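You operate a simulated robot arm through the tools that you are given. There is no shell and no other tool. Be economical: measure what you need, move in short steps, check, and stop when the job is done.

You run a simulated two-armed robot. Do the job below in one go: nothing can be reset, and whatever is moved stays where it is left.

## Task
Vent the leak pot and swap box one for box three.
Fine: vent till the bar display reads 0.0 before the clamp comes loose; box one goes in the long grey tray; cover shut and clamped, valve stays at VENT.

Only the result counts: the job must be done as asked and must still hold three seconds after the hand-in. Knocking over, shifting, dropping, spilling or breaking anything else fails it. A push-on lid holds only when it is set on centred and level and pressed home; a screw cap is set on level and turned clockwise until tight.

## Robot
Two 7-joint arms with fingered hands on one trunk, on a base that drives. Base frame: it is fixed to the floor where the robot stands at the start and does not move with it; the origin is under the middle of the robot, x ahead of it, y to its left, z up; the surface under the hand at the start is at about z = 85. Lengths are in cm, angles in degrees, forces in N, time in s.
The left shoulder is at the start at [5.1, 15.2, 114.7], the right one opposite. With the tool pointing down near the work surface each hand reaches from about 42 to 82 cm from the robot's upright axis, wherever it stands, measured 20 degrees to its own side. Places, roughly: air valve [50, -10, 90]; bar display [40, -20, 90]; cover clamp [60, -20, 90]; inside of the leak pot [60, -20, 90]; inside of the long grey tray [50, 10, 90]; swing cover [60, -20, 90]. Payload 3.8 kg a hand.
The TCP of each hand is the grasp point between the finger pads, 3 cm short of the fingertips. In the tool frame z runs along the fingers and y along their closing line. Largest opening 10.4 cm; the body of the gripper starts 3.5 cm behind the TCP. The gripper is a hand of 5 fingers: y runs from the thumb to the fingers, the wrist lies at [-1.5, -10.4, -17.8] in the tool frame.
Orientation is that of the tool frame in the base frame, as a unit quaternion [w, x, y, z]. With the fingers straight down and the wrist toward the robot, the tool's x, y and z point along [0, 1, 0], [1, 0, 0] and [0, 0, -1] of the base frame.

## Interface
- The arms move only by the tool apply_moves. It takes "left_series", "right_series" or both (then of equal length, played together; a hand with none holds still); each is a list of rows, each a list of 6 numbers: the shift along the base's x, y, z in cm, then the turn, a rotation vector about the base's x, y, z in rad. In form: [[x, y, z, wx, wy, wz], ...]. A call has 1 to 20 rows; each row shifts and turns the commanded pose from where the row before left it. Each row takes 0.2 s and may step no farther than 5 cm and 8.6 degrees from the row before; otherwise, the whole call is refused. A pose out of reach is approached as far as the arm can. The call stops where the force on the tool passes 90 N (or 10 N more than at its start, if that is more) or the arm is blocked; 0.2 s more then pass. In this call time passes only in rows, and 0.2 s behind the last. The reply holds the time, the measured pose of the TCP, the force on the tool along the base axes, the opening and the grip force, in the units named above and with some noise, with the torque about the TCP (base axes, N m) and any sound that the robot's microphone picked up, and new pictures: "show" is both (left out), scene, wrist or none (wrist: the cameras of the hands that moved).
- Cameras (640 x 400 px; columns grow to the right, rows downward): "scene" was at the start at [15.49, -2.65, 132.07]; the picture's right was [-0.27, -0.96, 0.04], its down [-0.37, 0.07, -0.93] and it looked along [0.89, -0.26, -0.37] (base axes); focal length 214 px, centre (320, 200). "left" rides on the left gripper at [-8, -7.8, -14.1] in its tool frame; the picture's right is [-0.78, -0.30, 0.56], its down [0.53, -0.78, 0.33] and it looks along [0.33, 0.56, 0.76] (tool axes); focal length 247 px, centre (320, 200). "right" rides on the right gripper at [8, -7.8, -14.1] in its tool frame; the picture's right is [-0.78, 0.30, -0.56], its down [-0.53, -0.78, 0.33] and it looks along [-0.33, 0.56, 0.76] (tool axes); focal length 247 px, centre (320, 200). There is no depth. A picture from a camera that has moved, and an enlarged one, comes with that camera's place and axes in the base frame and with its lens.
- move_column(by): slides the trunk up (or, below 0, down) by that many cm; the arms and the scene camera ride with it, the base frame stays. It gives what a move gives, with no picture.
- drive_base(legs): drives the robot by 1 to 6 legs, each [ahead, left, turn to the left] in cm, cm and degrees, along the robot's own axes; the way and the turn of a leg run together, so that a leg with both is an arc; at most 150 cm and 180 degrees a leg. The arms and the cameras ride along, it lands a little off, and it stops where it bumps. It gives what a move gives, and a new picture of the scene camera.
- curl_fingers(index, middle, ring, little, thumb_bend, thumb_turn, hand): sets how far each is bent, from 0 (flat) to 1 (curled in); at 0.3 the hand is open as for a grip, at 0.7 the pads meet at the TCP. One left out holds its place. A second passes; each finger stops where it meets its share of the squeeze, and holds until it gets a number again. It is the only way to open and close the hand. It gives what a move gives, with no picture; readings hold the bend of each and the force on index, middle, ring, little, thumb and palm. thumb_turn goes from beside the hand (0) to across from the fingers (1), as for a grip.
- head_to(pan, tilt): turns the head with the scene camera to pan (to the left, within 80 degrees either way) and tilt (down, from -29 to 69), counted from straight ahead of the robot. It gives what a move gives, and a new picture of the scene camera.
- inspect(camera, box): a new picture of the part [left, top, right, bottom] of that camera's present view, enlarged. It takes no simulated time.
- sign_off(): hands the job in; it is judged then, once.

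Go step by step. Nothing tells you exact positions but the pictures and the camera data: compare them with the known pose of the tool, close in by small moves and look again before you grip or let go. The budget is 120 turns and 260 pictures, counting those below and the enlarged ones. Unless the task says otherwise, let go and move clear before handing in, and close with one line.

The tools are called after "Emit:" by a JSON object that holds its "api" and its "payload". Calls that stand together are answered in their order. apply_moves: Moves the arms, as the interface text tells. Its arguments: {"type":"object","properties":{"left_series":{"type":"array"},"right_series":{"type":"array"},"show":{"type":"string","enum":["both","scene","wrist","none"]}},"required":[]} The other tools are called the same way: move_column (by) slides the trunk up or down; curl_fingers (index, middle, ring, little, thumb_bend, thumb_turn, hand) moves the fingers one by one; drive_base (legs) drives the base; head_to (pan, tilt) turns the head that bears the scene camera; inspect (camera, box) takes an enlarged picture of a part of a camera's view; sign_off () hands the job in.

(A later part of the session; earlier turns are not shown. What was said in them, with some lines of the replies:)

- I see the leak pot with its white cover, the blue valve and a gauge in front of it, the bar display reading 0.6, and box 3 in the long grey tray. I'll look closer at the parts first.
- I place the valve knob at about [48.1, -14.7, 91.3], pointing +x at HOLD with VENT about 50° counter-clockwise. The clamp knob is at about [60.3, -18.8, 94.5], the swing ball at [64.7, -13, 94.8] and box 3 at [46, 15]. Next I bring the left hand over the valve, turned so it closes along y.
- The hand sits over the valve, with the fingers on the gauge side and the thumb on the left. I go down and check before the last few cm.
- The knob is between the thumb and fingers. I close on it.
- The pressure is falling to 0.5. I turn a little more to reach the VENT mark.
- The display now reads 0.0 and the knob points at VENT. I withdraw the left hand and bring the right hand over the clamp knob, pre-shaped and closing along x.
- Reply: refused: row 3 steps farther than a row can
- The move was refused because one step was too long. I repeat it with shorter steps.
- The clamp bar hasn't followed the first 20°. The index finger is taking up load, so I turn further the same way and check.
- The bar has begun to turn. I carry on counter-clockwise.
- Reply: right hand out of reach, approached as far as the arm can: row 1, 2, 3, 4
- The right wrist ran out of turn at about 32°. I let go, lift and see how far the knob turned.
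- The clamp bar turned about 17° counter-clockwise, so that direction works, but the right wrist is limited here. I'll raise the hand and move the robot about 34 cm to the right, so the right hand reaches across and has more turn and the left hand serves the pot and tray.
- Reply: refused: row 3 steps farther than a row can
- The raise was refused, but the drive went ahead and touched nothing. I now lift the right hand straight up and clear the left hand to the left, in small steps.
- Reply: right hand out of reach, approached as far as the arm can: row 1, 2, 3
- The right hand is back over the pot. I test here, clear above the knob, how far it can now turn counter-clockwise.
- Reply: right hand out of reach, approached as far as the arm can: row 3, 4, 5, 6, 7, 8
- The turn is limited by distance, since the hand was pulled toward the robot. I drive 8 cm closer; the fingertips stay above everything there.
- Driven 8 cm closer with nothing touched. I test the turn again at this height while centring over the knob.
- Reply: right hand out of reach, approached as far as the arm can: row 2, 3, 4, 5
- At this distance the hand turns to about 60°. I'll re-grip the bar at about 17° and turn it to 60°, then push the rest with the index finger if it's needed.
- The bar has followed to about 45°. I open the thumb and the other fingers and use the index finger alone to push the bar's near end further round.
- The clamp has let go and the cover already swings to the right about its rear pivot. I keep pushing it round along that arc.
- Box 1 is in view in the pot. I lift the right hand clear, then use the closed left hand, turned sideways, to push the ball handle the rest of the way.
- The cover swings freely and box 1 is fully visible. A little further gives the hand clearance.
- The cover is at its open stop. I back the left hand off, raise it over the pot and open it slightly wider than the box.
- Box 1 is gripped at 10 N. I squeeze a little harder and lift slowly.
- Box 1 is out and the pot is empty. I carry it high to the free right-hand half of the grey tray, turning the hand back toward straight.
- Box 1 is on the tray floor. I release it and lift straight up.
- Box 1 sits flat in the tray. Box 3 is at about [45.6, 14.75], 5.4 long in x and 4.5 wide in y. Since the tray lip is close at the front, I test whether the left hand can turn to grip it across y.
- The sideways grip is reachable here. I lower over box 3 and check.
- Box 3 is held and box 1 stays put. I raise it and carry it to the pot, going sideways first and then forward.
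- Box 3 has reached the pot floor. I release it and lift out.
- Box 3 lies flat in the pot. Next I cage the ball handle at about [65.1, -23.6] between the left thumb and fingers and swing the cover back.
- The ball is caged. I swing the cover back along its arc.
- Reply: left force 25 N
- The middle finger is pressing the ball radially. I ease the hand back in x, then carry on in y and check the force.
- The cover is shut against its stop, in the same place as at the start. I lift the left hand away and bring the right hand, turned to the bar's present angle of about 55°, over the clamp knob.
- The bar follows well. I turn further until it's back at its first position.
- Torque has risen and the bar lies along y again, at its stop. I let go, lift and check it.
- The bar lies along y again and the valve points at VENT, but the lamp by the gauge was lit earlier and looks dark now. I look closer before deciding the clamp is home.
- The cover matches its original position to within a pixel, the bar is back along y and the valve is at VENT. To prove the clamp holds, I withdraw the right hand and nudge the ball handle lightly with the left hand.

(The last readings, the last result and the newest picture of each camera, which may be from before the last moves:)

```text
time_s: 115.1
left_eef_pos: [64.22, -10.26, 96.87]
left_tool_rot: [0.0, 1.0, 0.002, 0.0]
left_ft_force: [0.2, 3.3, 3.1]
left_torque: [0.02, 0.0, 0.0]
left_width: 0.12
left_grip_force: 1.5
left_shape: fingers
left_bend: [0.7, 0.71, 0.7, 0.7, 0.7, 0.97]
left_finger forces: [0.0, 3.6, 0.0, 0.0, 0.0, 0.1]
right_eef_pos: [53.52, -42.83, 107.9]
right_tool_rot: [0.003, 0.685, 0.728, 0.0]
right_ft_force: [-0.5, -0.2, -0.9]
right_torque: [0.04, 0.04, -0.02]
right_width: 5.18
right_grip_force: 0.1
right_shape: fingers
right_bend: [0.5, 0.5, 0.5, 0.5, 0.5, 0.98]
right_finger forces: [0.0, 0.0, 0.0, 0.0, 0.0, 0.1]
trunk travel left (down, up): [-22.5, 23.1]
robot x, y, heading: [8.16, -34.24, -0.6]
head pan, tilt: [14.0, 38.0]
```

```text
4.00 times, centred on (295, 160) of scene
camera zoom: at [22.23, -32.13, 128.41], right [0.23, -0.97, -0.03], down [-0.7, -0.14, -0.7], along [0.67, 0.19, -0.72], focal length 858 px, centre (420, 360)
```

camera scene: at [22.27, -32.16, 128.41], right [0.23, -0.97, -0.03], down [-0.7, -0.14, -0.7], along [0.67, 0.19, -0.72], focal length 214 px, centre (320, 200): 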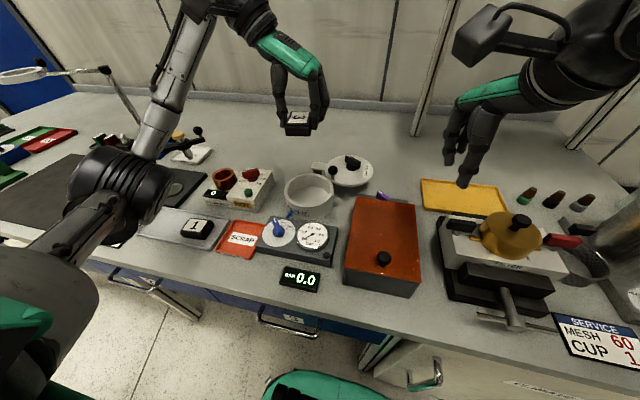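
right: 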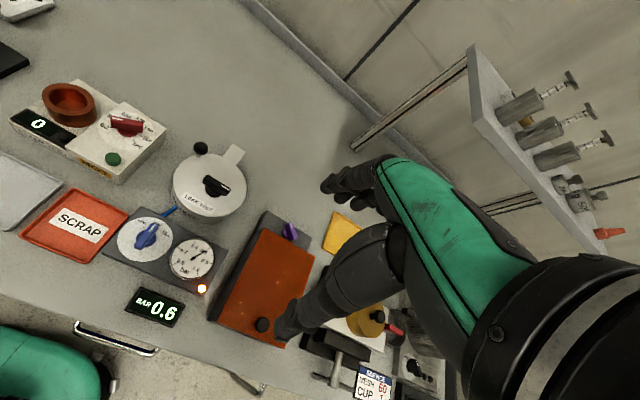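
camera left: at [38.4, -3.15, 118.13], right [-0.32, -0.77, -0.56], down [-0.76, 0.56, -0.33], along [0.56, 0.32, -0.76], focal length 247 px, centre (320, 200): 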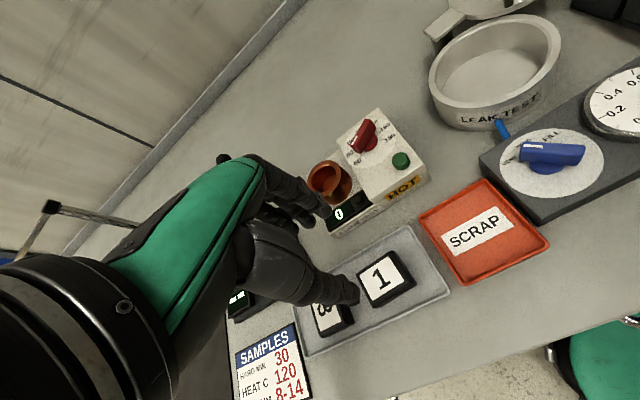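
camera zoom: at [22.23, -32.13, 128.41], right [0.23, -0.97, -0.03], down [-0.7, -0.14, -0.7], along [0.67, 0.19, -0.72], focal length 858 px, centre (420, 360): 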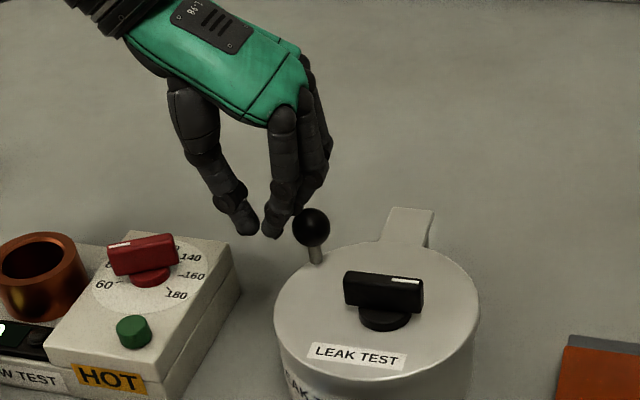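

The cover has shifted slightly under 3.5 N. One more small nudge shows whether that's clamp play or a loose cover.

Emit:
{"api": "apply_moves", "payload": {"left_series": [[0, -0.25, 0, 0, 0, 0]], "show": "none"}}

Emit:
{"api": "inspect", "payload": {"camera": "scene", "box": [240, 110, 350, 210]}}

```text
time_s: 115.5
left_eef_pos: [64.28, -10.58, 96.76]
left_tool_rot: [0.0, 1.0, 0.002, 0.0]
left_ft_force: [-1.0, 3.5, 3.8]
left_torque: [-0.02, -0.03, 0.04]
left_width: 0.12
left_grip_force: 2.8
left_shape: fingers
left_bend: [0.7, 0.71, 0.7, 0.7, 0.7, 0.97]
left_finger forces: [0.0, 4.6, 0.0, 0.0, 0.1, 0.0]
right_eef_pos: [53.51, -42.75, 107.84]
right_tool_rot: [0.003, 0.686, 0.728, 0.0]
right_ft_force: [0.1, 0.5, 0.3]
right_torque: [0.01, -0.04, 0.0]
right_width: 5.17
right_grip_force: 0.0
right_shape: fingers
right_bend: [0.5, 0.5, 0.5, 0.5, 0.5, 0.98]
right_finger forces: [0.0, 0.0, 0.0, 0.0, 0.0, 0.0]
trunk travel left (down, up): [-22.5, 23.1]
robot x, y, heading: [7.91, -34.04, -0.3]
head pan, tilt: [14.0, 38.0]
```

```text
4.00 times, centred on (295, 160) of scene
camera zoom: at [22.21, -32.13, 128.42], right [0.23, -0.97, -0.03], down [-0.7, -0.14, -0.7], along [0.67, 0.19, -0.72], focal length 858 px, centre (420, 360)
```

zoom: 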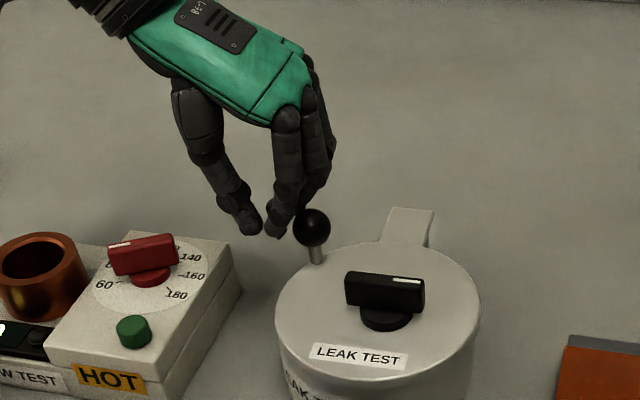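

Emit:
{"api": "apply_moves", "payload": {"left_series": [[0, -0.3, 0, 0, 0, 0], [0, -0.3, 0, 0, 0, 0]], "show": "none"}}

Emit:
{"api": "inspect", "payload": {"camera": "scene", "box": [240, 110, 350, 210]}}

```text
time_s: 116.1
left_eef_pos: [64.25, -11.06, 96.82]
left_tool_rot: [0.0, 1.0, 0.001, 0.001]
left_ft_force: [2.0, 4.3, 6.5]
left_torque: [-0.02, -0.1, 0.09]
left_width: 0.11
left_grip_force: 3.9
left_shape: fingers
left_bend: [0.7, 0.71, 0.7, 0.7, 0.7, 0.97]
left_finger forces: [0.3, 7.7, 0.0, 0.1, 0.0, 0.1]
right_eef_pos: [53.48, -42.86, 107.79]
right_tool_rot: [0.004, 0.685, 0.728, 0.0]
right_ft_force: [0.2, -0.2, 0.3]
right_torque: [0.02, 0.0, 0.02]
right_width: 5.17
right_grip_force: 0.0
right_shape: fingers
right_bend: [0.5, 0.5, 0.5, 0.5, 0.5, 0.98]
right_finger forces: [0.0, 0.0, 0.0, 0.1, 0.0, 0.1]
trunk travel left (down, up): [-22.5, 23.1]
robot x, y, heading: [7.61, -33.97, -0.2]
head pan, tilt: [14.0, 38.0]
```

```text
4.00 times, centred on (295, 160) of scene
camera zoom: at [22.22, -32.11, 128.42], right [0.23, -0.97, -0.03], down [-0.7, -0.14, -0.7], along [0.67, 0.19, -0.72], focal length 858 px, centre (420, 360)
```

zoom: 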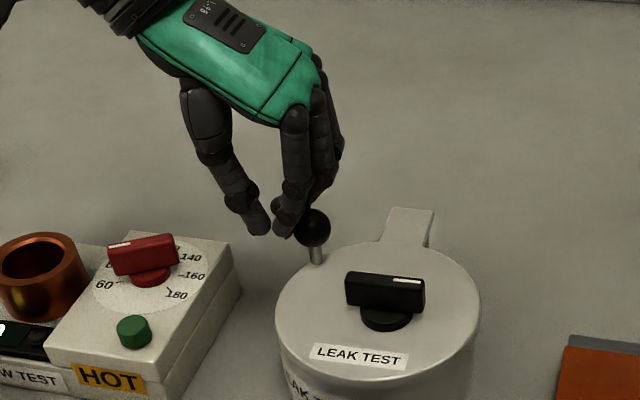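

The clamp does hold: under nearly 8 N the cover stops after about 2° of play. I take that play out again by caging the ball and drawing the cover back to its stop.

Emit:
{"api": "apply_moves", "payload": {"left_series": [[0, 1, 0, 0, 0, 0], [0, 0.3, 3, 0, 0, 0], [0, 0, 3, 0, 0, 0]], "show": "none"}}

Emit:
{"api": "curl_fingers", "payload": {"hand": "left", "index": 0.53, "middle": 0.53, "ring": 0.53, "little": 0.53, "thumb_bend": 0.53}}

Emit:
{"api": "apply_moves", "payload": {"left_series": [[-0.2, -1.2, 0, 0, 0, 0], [-0.3, -1.2, 0, 0, 0, 0], [-0.3, -1, 0, 0, 0, 0]], "show": "none"}}

Emit:
{"api": "inspect", "payload": {"camera": "left", "box": [240, 140, 480, 300]}}

Emit:
{"api": "inspect", "payload": {"camera": "scene", "box": [240, 110, 350, 210]}}

```text
time_s: 116.9
left_eef_pos: [64.45, -9.83, 102.79]
left_tool_rot: [0.0, 1.0, 0.002, 0.0]
left_ft_force: [0.3, 0.4, 0.1]
left_torque: [0.0, 0.0, 0.03]
left_width: 0.12
left_grip_force: 0.1
left_shape: fingers
left_bend: [0.7, 0.7, 0.7, 0.7, 0.7, 0.97]
left_finger forces: [0.1, 0.1, 0.1, 0.0, 0.1, 0.0]
right_eef_pos: [53.51, -42.93, 107.77]
right_tool_rot: [0.003, 0.686, 0.728, 0.0]
right_ft_force: [-0.1, 0.3, 0.8]
right_torque: [-0.01, 0.0, -0.01]
right_width: 5.14
right_grip_force: 0.0
right_shape: fingers
right_bend: [0.5, 0.5, 0.5, 0.5, 0.5, 0.98]
right_finger forces: [0.1, 0.0, 0.1, 0.1, 0.0, 0.0]
trunk travel left (down, up): [-22.5, 23.1]
robot x, y, heading: [7.96, -34.1, -0.3]
head pan, tilt: [14.0, 38.0]
```

```text
time_s: 117.9
left_eef_pos: [64.36, -9.79, 102.65]
left_tool_rot: [0.0, 1.0, 0.001, 0.0]
left_ft_force: [-0.3, 0.3, -0.8]
left_torque: [0.0, -0.03, 0.02]
left_width: 4.34
left_grip_force: 0.0
left_shape: fingers
left_bend: [0.53, 0.53, 0.53, 0.53, 0.53, 0.97]
left_finger forces: [0.0, 0.0, 0.0, 0.0, 0.0, 0.1]
right_eef_pos: [53.45, -42.75, 107.83]
right_tool_rot: [0.003, 0.686, 0.728, 0.0]
right_ft_force: [-0.7, -0.1, 0.2]
right_torque: [-0.03, -0.01, -0.02]
right_width: 5.14
right_grip_force: 0.0
right_shape: fingers
right_bend: [0.5, 0.5, 0.5, 0.5, 0.5, 0.98]
right_finger forces: [0.0, 0.1, 0.0, 0.0, 0.1, 0.1]
trunk travel left (down, up): [-22.5, 23.1]
robot x, y, heading: [7.75, -34.29, -0.4]
head pan, tilt: [14.0, 38.0]
```

```text
time_s: 118.7
left_eef_pos: [63.54, -13.39, 102.69]
left_tool_rot: [0.0, 1.0, 0.002, -0.001]
left_ft_force: [0.1, -0.2, 0.2]
left_torque: [0.01, 0.0, -0.02]
left_width: 4.38
left_grip_force: 0.0
left_shape: fingers
left_bend: [0.53, 0.53, 0.53, 0.53, 0.53, 0.97]
left_finger forces: [0.1, 0.0, 0.1, 0.1, 0.1, 0.1]
right_eef_pos: [53.51, -42.79, 107.77]
right_tool_rot: [0.002, 0.687, 0.727, -0.001]
right_ft_force: [-0.3, 0.2, 0.1]
right_torque: [-0.02, -0.01, 0.04]
right_width: 5.14
right_grip_force: 0.0
right_shape: fingers
right_bend: [0.5, 0.5, 0.5, 0.5, 0.5, 0.98]
right_finger forces: [0.0, 0.0, 0.0, 0.0, 0.0, 0.0]
trunk travel left (down, up): [-22.5, 23.1]
robot x, y, heading: [7.69, -33.99, -0.4]
head pan, tilt: [14.0, 38.0]
```

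```text
2.50 times, centred on (360, 220) of left
camera zoom: at [55.58, -5.56, 116.88], right [-0.78, 0.29, -0.56], down [0.53, 0.78, -0.33], along [0.34, -0.55, -0.76], focal length 617 px, centre (220, 150)
```

zoom: 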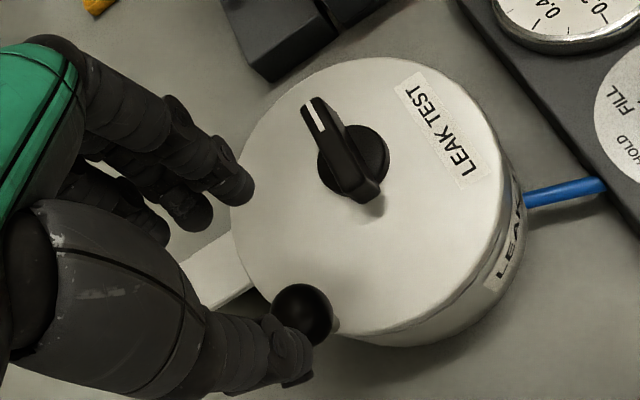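

```text
4.00 times, centred on (295, 160) of scene
camera zoom: at [22.26, -32.17, 128.41], right [0.23, -0.97, -0.03], down [-0.7, -0.14, -0.7], along [0.67, 0.19, -0.72], focal length 858 px, centre (420, 360)
```

zoom: 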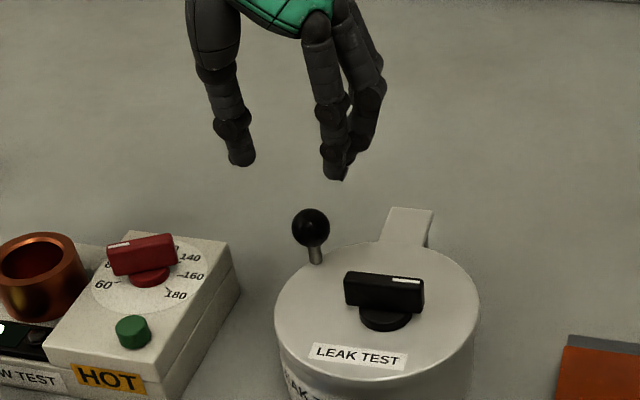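

Emit:
{"api": "apply_moves", "payload": {"left_series": [[0, 0.1, -3, 0, 0, 0], [0, 0, -3.5, 0, 0, 0], [0, 0.5, 0, 0, 0, 0], [0, 0.5, 0, 0, 0, 0], [0, 0.4, 0, 0, 0, 0]], "show": "none"}}

Emit:
{"api": "inspect", "payload": {"camera": "scene", "box": [240, 110, 350, 210]}}

```text
time_s: 119.9
left_eef_pos: [63.55, -11.83, 96.16]
left_tool_rot: [0.0, 1.0, 0.002, 0.0]
left_ft_force: [0.1, -2.7, -0.1]
left_torque: [-0.04, 0.02, -0.03]
left_width: 4.4
left_grip_force: 0.9
left_shape: fingers
left_bend: [0.53, 0.51, 0.53, 0.53, 0.53, 0.97]
left_finger forces: [0.0, 2.4, 0.0, 0.0, 0.0, 0.0]
right_eef_pos: [53.44, -42.82, 107.83]
right_tool_rot: [0.003, 0.686, 0.728, 0.001]
right_ft_force: [0.1, -0.1, 0.2]
right_torque: [0.02, 0.01, 0.02]
right_width: 5.16
right_grip_force: 0.0
right_shape: fingers
right_bend: [0.5, 0.5, 0.5, 0.5, 0.5, 0.98]
right_finger forces: [0.0, 0.0, 0.1, 0.0, 0.0, 0.0]
trunk travel left (down, up): [-22.5, 23.1]
robot x, y, heading: [7.67, -34.35, -0.5]
head pan, tilt: [14.0, 38.0]
```

```text
4.00 times, centred on (295, 160) of scene
camera zoom: at [22.26, -32.22, 128.41], right [0.23, -0.97, -0.03], down [-0.7, -0.14, -0.7], along [0.67, 0.19, -0.72], focal length 858 px, centre (420, 360)
```

zoom: 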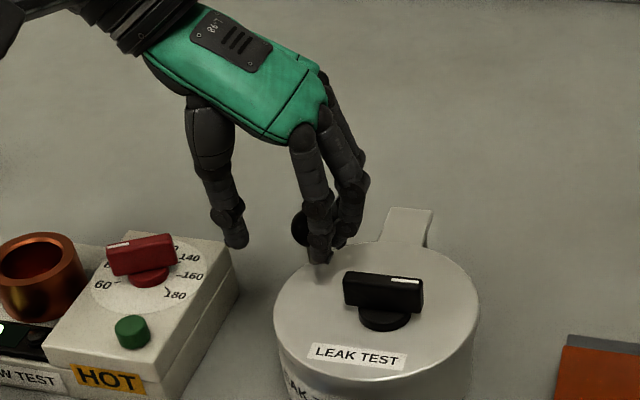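

Emit:
{"api": "apply_moves", "payload": {"left_series": [[0, 0.3, 0, 0, 0, 0], [0.05, 0.3, 0, 0, 0, 0]], "show": "none"}}

Emit:
{"api": "inspect", "payload": {"camera": "scene", "box": [240, 110, 350, 210]}}

Emit:
{"api": "inspect", "payload": {"camera": "scene", "box": [275, 190, 345, 290]}}

```text
time_s: 120.5
left_eef_pos: [63.63, -11.26, 96.22]
left_tool_rot: [0.0, 1.0, 0.0, 0.0]
left_ft_force: [-1.2, -4.9, 0.7]
left_torque: [-0.12, 0.01, -0.11]
left_width: 4.37
left_grip_force: 2.8
left_shape: fingers
left_bend: [0.53, 0.49, 0.52, 0.53, 0.53, 0.97]
left_finger forces: [0.0, 4.5, 0.7, 0.0, 0.1, 0.1]
right_eef_pos: [53.46, -42.9, 107.8]
right_tool_rot: [0.003, 0.686, 0.728, 0.0]
right_ft_force: [0.4, -0.4, -0.4]
right_torque: [0.01, -0.01, -0.03]
right_width: 5.16
right_grip_force: 0.0
right_shape: fingers
right_bend: [0.5, 0.5, 0.5, 0.5, 0.5, 0.98]
right_finger forces: [0.0, 0.0, 0.0, 0.1, 0.1, 0.0]
trunk travel left (down, up): [-22.5, 23.1]
robot x, y, heading: [8.14, -34.27, -0.2]
head pan, tilt: [14.0, 38.0]
```

```text
4.00 times, centred on (295, 160) of scene
camera zoom: at [22.24, -32.28, 128.41], right [0.23, -0.97, -0.03], down [-0.7, -0.14, -0.7], along [0.67, 0.19, -0.72], focal length 858 px, centre (420, 360)
```

zoom: 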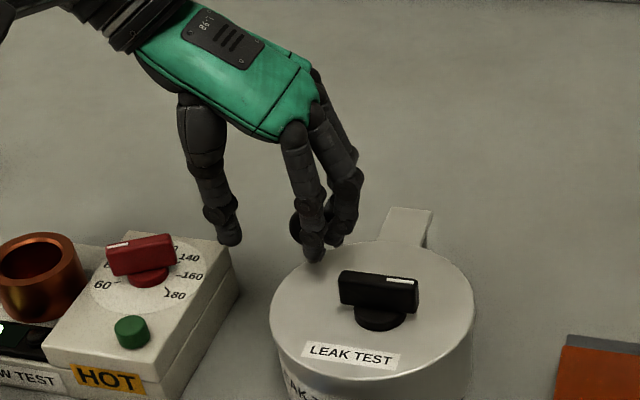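

```text
4.00 times, centred on (310, 240) of scene
camera zoom: at [22.24, -32.28, 128.41], right [0.23, -0.97, -0.03], down [-0.7, -0.14, -0.7], along [0.67, 0.19, -0.72], focal length 858 px, centre (360, 40)
```

zoom: 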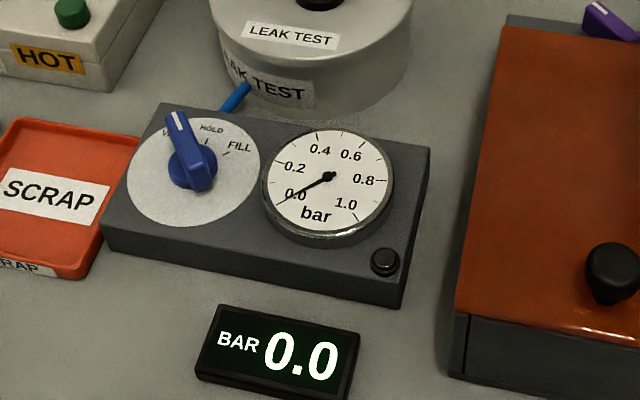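

The cover is back at its stop. To be sure the clamp is fully home, I clear the left hand and give the knob one more firm clockwise twist with the right.

Emit:
{"api": "apply_moves", "payload": {"left_series": [[-0.05, -0.3, 0.5, 0, 0, 0], [0, 0, 3, 0, 0, 0], [0, 0, 4, 0, 0, 0], [0, 0, 4, 0, 0, 0], [-1, 4, 2, 0, 0, 0.1], [-1, 4, 2, 0, 0, 0.1], [-1, 4, 2, 0, 0, 0.1], [-1, 4, 0, 0, 0, 0.1], [-1, 4, 0, 0, 0, 0.1], [-1, 4, 0, 0, 0, 0.1]], "show": "none"}}

Emit:
{"api": "apply_moves", "payload": {"right_series": [[0.8, 2.7, 0, 0, 0, 0], [0.8, 2.7, 0, 0, 0, 0], [0.8, 2.7, 0, 0, 0, 0], [0.8, 2.7, 0, 0, 0, 0], [0.8, 2.7, 0, 0, 0, 0], [0.8, 2.7, 0, 0, 0, 0], [0.8, 2.7, 0, 0, 0, 0], [0.8, 2.7, 0, 0, 0, 0], [0.7, 2.4, 0, 0, 0, 0], [0, 0, -4, 0, 0, 0], [0, 0, -3, 0, 0, 0]], "show": "none"}}

Emit:
{"api": "inspect", "payload": {"camera": "right", "box": [200, 140, 420, 300]}}

Emit:
{"api": "inspect", "payload": {"camera": "scene", "box": [250, 120, 350, 260]}}

```text
time_s: 122.7
left_eef_pos: [57.3, 12.54, 113.77]
left_tool_rot: [0.0, 0.955, 0.298, -0.001]
left_ft_force: [-0.2, -0.6, 0.0]
left_torque: [-0.02, 0.0, 0.0]
left_width: 4.37
left_grip_force: 0.0
left_shape: fingers
left_bend: [0.53, 0.53, 0.53, 0.53, 0.53, 0.97]
left_finger forces: [0.1, 0.1, 0.0, 0.0, 0.1, 0.0]
right_eef_pos: [53.43, -42.77, 107.86]
right_tool_rot: [0.003, 0.686, 0.728, 0.0]
right_ft_force: [-0.1, 0.5, -0.3]
right_torque: [-0.01, 0.01, 0.01]
right_width: 5.16
right_grip_force: 0.0
right_shape: fingers
right_bend: [0.5, 0.5, 0.5, 0.5, 0.5, 0.98]
right_finger forces: [0.0, 0.0, 0.0, 0.0, 0.0, 0.0]
trunk travel left (down, up): [-22.5, 23.1]
robot x, y, heading: [7.89, -34.07, -0.6]
head pan, tilt: [14.0, 38.0]
```

```text
time_s: 125.1
left_eef_pos: [57.35, 12.48, 113.66]
left_tool_rot: [-0.001, 0.955, 0.298, 0.0]
left_ft_force: [-0.3, -0.3, -0.4]
left_torque: [0.04, -0.01, -0.01]
left_width: 4.39
left_grip_force: 0.1
left_shape: fingers
left_bend: [0.53, 0.53, 0.53, 0.53, 0.53, 0.97]
left_finger forces: [0.0, 0.0, 0.0, 0.0, 0.1, 0.1]
right_eef_pos: [60.59, -18.92, 100.62]
right_tool_rot: [0.003, 0.686, 0.728, -0.001]
right_ft_force: [1.1, -0.6, 0.4]
right_torque: [-0.02, 0.0, -0.01]
right_width: 5.21
right_grip_force: 0.1
right_shape: fingers
right_bend: [0.5, 0.5, 0.5, 0.5, 0.5, 0.98]
right_finger forces: [0.0, 0.1, 0.0, 0.0, 0.1, 0.0]
trunk travel left (down, up): [-22.5, 23.1]
robot x, y, heading: [7.73, -33.96, -0.5]
head pan, tilt: [14.0, 38.0]
```

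```text
2.50 times, centred on (310, 220) of right
camera zoom: at [52.39, -11.39, 114.65], right [0.34, -0.75, 0.56], down [-0.74, -0.58, -0.33], along [0.58, -0.3, -0.76], focal length 617 px, centre (345, 150)
```

zoom: 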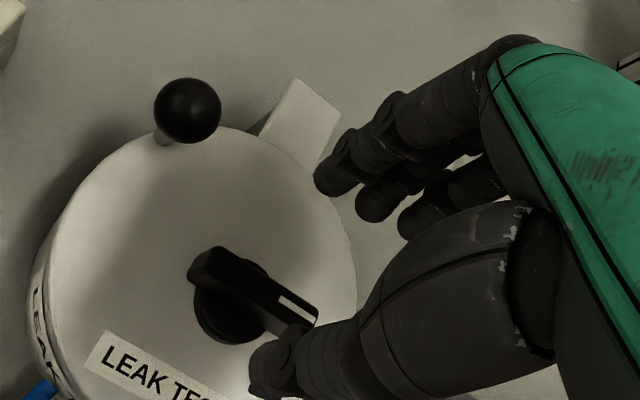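

```text
2.86 times, centred on (300, 190) of scene
camera zoom: at [22.3, -32.14, 128.4], right [0.23, -0.97, -0.03], down [-0.7, -0.14, -0.7], along [0.67, 0.19, -0.72], focal length 613 px, centre (377, 229)
```

zoom: 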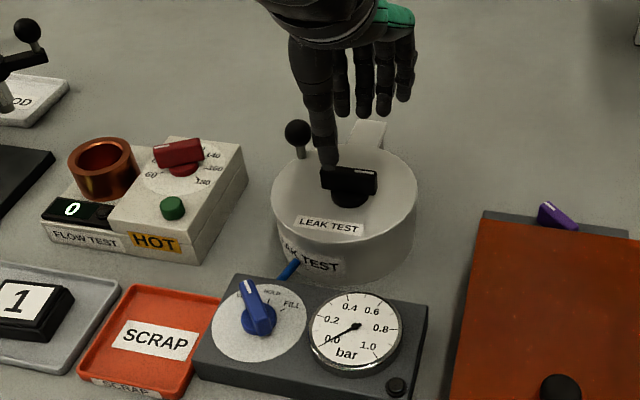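

Emit:
{"api": "apply_moves", "payload": {"right_series": [[0, 0, -2.5, 0, 0, 0], [0, 0, -2.4, 0, 0, 0]], "show": "none"}}

Emit:
{"api": "curl_fingers", "payload": {"hand": "right", "index": 0.74, "middle": 0.74, "ring": 0.74, "little": 0.7, "thumb_bend": 0.74}}

Emit:
{"api": "apply_moves", "payload": {"right_series": [[0, 0, 0, 0, 0, -0.1], [0, 0, 0, 0, 0, -0.1], [0, 0, 0, 0, 0, -0.1], [0, 0, 0, 0, 0, -0.1], [0, 0, 0, 0, 0, -0.1]], "show": "none"}}

Emit:
{"api": "inspect", "payload": {"camera": "scene", "box": [250, 120, 350, 260]}}

Emit:
{"api": "inspect", "payload": {"camera": "right", "box": [200, 140, 420, 300]}}

```text
time_s: 125.7
left_eef_pos: [57.36, 12.52, 113.73]
left_tool_rot: [0.0, 0.955, 0.298, 0.001]
left_ft_force: [-0.6, 0.9, 0.0]
left_torque: [0.01, 0.01, -0.01]
left_width: 4.41
left_grip_force: 0.0
left_shape: fingers
left_bend: [0.53, 0.53, 0.53, 0.53, 0.53, 0.97]
left_finger forces: [0.0, 0.0, 0.0, 0.0, 0.1, 0.0]
right_eef_pos: [60.47, -18.75, 95.63]
right_tool_rot: [0.003, 0.686, 0.728, 0.0]
right_ft_force: [0.0, 0.5, 0.2]
right_torque: [0.02, -0.02, 0.01]
right_width: 5.18
right_grip_force: 0.0
right_shape: fingers
right_bend: [0.5, 0.5, 0.5, 0.5, 0.5, 0.98]
right_finger forces: [0.0, 0.0, 0.0, 0.0, 0.1, 0.0]
trunk travel left (down, up): [-22.5, 23.1]
robot x, y, heading: [8.07, -34.07, -0.4]
head pan, tilt: [14.0, 38.0]
```

```text
time_s: 126.7
left_eef_pos: [57.57, 12.41, 113.63]
left_tool_rot: [-0.001, 0.955, 0.297, -0.001]
left_ft_force: [-0.6, 0.1, 0.6]
left_torque: [-0.02, -0.03, 0.0]
left_width: 4.41
left_grip_force: 0.0
left_shape: fingers
left_bend: [0.53, 0.53, 0.53, 0.53, 0.53, 0.97]
left_finger forces: [0.1, 0.0, 0.0, 0.0, 0.0, 0.0]
right_eef_pos: [60.72, -18.87, 95.53]
right_tool_rot: [0.002, 0.685, 0.728, -0.002]
right_ft_force: [11.4, 0.0, -6.8]
right_torque: [0.16, -0.11, 0.26]
right_width: 0.69
right_grip_force: 13.1
right_shape: fingers
right_bend: [0.72, 0.66, 0.72, 0.7, 0.69, 0.97]
right_finger forces: [6.6, 6.3, 6.2, 0.0, 7.6, 0.1]
trunk travel left (down, up): [-22.5, 23.1]
robot x, y, heading: [7.79, -34.18, -0.4]
head pan, tilt: [14.0, 38.0]
```

```text
time_s: 127.9
left_eef_pos: [57.77, 12.63, 113.59]
left_tool_rot: [0.001, 0.955, 0.297, -0.001]
left_ft_force: [0.4, -0.1, 0.5]
left_torque: [-0.03, 0.01, 0.01]
left_width: 4.38
left_grip_force: 0.1
left_shape: fingers
left_bend: [0.53, 0.53, 0.53, 0.53, 0.53, 0.97]
left_finger forces: [0.0, 0.1, 0.1, 0.1, 0.1, 0.1]
right_eef_pos: [60.87, -18.64, 95.53]
right_tool_rot: [0.003, 0.845, 0.535, -0.001]
right_ft_force: [15.9, 1.8, -2.9]
right_torque: [0.1, -0.28, 0.53]
right_width: 0.76
right_grip_force: 19.5
right_shape: fingers
right_bend: [0.73, 0.63, 0.72, 0.7, 0.67, 0.99]
right_finger forces: [5.4, 16.0, 7.2, 0.0, 11.2, 0.0]
trunk travel left (down, up): [-22.5, 23.1]
robot x, y, heading: [7.73, -34.25, -0.2]
head pan, tilt: [14.0, 38.0]
```

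```text
2.86 times, centred on (300, 190) of scene
camera zoom: at [22.6, -32.06, 128.37], right [0.23, -0.97, -0.03], down [-0.71, -0.14, -0.69], along [0.67, 0.18, -0.72], focal length 613 px, centre (377, 229)
```

zoom: 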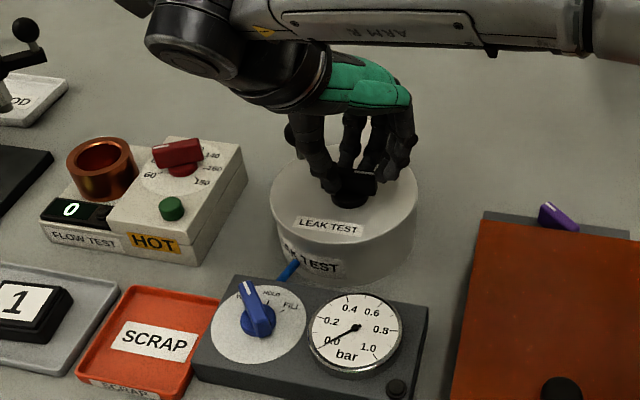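

```text
2.50 times, centred on (310, 220) of right
camera zoom: at [57.34, -8.21, 109.64], right [-0.06, -0.82, 0.56], down [-0.93, -0.15, -0.33], along [0.36, -0.54, -0.76], focal length 617 px, centre (345, 150)
```

zoom: 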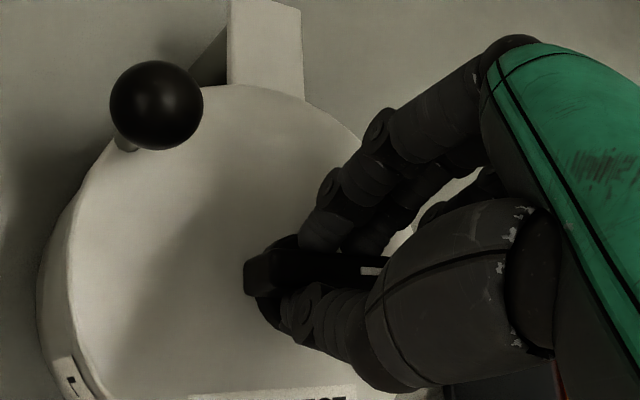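

The knob is hard on its stop at 0.5 N·m, so the clamp is home and the lamp isn't a clamp light. I release, lift, withdraw and do a last check.

Emit:
{"api": "curl_fingers", "payload": {"hand": "right", "index": 0.5, "middle": 0.5, "ring": 0.5, "little": 0.5, "thumb_bend": 0.5}}

Emit:
{"api": "apply_moves", "payload": {"right_series": [[0, 0, 2, 0, 0, 0], [0, 0, 3, 0, 0, 0], [0, 0, 4, 0, 0, 0], [0, 0, 3, 0, 0, 0], [-1, -3, 0, 0, 0, 0.05], [-1, -3, 0, 0, 0, 0.05], [-1, -3, 0, 0, 0, 0.05], [-1, -3, 0, 0, 0, 0.05], [-1, -3, 0, 0, 0, 0.05], [-1, -3, 0, 0, 0, 0.05]], "show": "scene"}}

Emit:
{"api": "inspect", "payload": {"camera": "scene", "box": [240, 110, 350, 210]}}

Emit:
{"api": "inspect", "payload": {"camera": "scene", "box": [130, 190, 340, 300]}}

```text
time_s: 128.9
left_eef_pos: [57.43, 12.48, 113.67]
left_tool_rot: [0.0, 0.955, 0.298, 0.0]
left_ft_force: [-0.3, -0.2, 0.3]
left_torque: [-0.02, 0.0, -0.01]
left_width: 4.41
left_grip_force: 0.0
left_shape: fingers
left_bend: [0.53, 0.53, 0.53, 0.53, 0.53, 0.97]
left_finger forces: [0.0, 0.1, 0.0, 0.0, 0.1, 0.0]
right_eef_pos: [60.71, -18.85, 95.76]
right_tool_rot: [0.003, 0.844, 0.536, -0.002]
right_ft_force: [0.1, 1.2, 0.1]
right_torque: [-0.01, -0.01, 0.0]
right_width: 5.15
right_grip_force: 0.1
right_shape: fingers
right_bend: [0.5, 0.5, 0.5, 0.5, 0.5, 0.98]
right_finger forces: [0.1, 0.0, 0.1, 0.0, 0.0, 0.1]
trunk travel left (down, up): [-22.5, 23.1]
robot x, y, heading: [7.73, -34.15, -0.4]
head pan, tilt: [14.0, 38.0]
```

```text
time_s: 131.1
left_eef_pos: [57.33, 12.22, 113.87]
left_tool_rot: [0.0, 0.955, 0.297, 0.002]
left_ft_force: [-0.4, -0.2, 0.0]
left_torque: [-0.02, 0.0, 0.01]
left_width: 4.4
left_grip_force: 0.1
left_shape: fingers
left_bend: [0.53, 0.53, 0.53, 0.53, 0.53, 0.97]
left_finger forces: [0.0, 0.1, 0.0, 0.1, 0.1, 0.0]
right_eef_pos: [54.68, -36.99, 107.79]
right_tool_rot: [0.003, 0.754, 0.656, 0.0]
right_ft_force: [0.2, 0.4, -0.9]
right_torque: [-0.04, 0.0, -0.01]
right_width: 5.17
right_grip_force: 0.1
right_shape: fingers
right_bend: [0.5, 0.5, 0.5, 0.5, 0.5, 0.98]
right_finger forces: [0.1, 0.0, 0.0, 0.0, 0.0, 0.0]
trunk travel left (down, up): [-22.5, 23.1]
robot x, y, heading: [7.94, -33.65, -0.3]
head pan, tilt: [14.0, 38.0]
camera scene: at [22.22, -32.3, 128.42], right [0.23, -0.97, -0.04], down [-0.7, -0.14, -0.7], along [0.67, 0.19, -0.72], focal length 214 px, centre (320, 200)
```

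scene: 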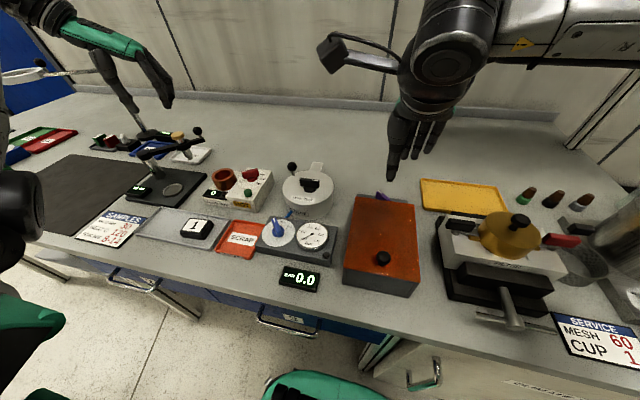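

```text
4.00 times, centred on (295, 160) of scene
camera zoom: at [22.22, -32.3, 128.42], right [0.23, -0.97, -0.04], down [-0.7, -0.14, -0.7], along [0.67, 0.19, -0.72], focal length 858 px, centre (420, 360)
```

zoom: 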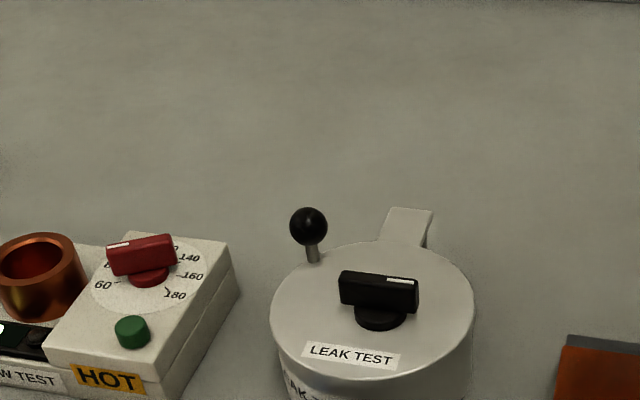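

```text
3.05 times, centred on (235, 245) of scene
camera zoom: at [22.22, -32.3, 128.42], right [0.23, -0.97, -0.04], down [-0.7, -0.14, -0.7], along [0.67, 0.19, -0.72], focal length 654 px, centre (579, 63)
```

zoom: 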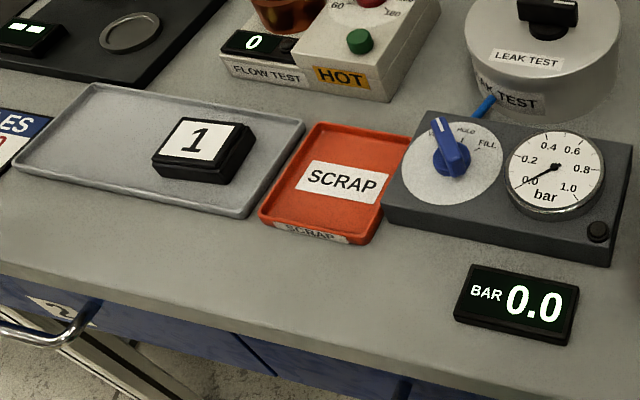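

The display reads 0.0, the valve points at VENT, box 1 lies in the long grey tray, box 3 is in the pot, and the cover is shut and clamped. Both hands are clear, so I hand in.

Emit:
{"api": "sign_off", "payload": {}}

```text
The job is handed in.
```

I vented the pot to 0.0 bar before loosening the clamp and put box one in the long grey tray and box three in the pot. The cover is shut and clamped, the valve is at VENT, and the job is handed in. The lamp by the gauge went out once I opened the pot and has stayed off; I don't know what it indicates.
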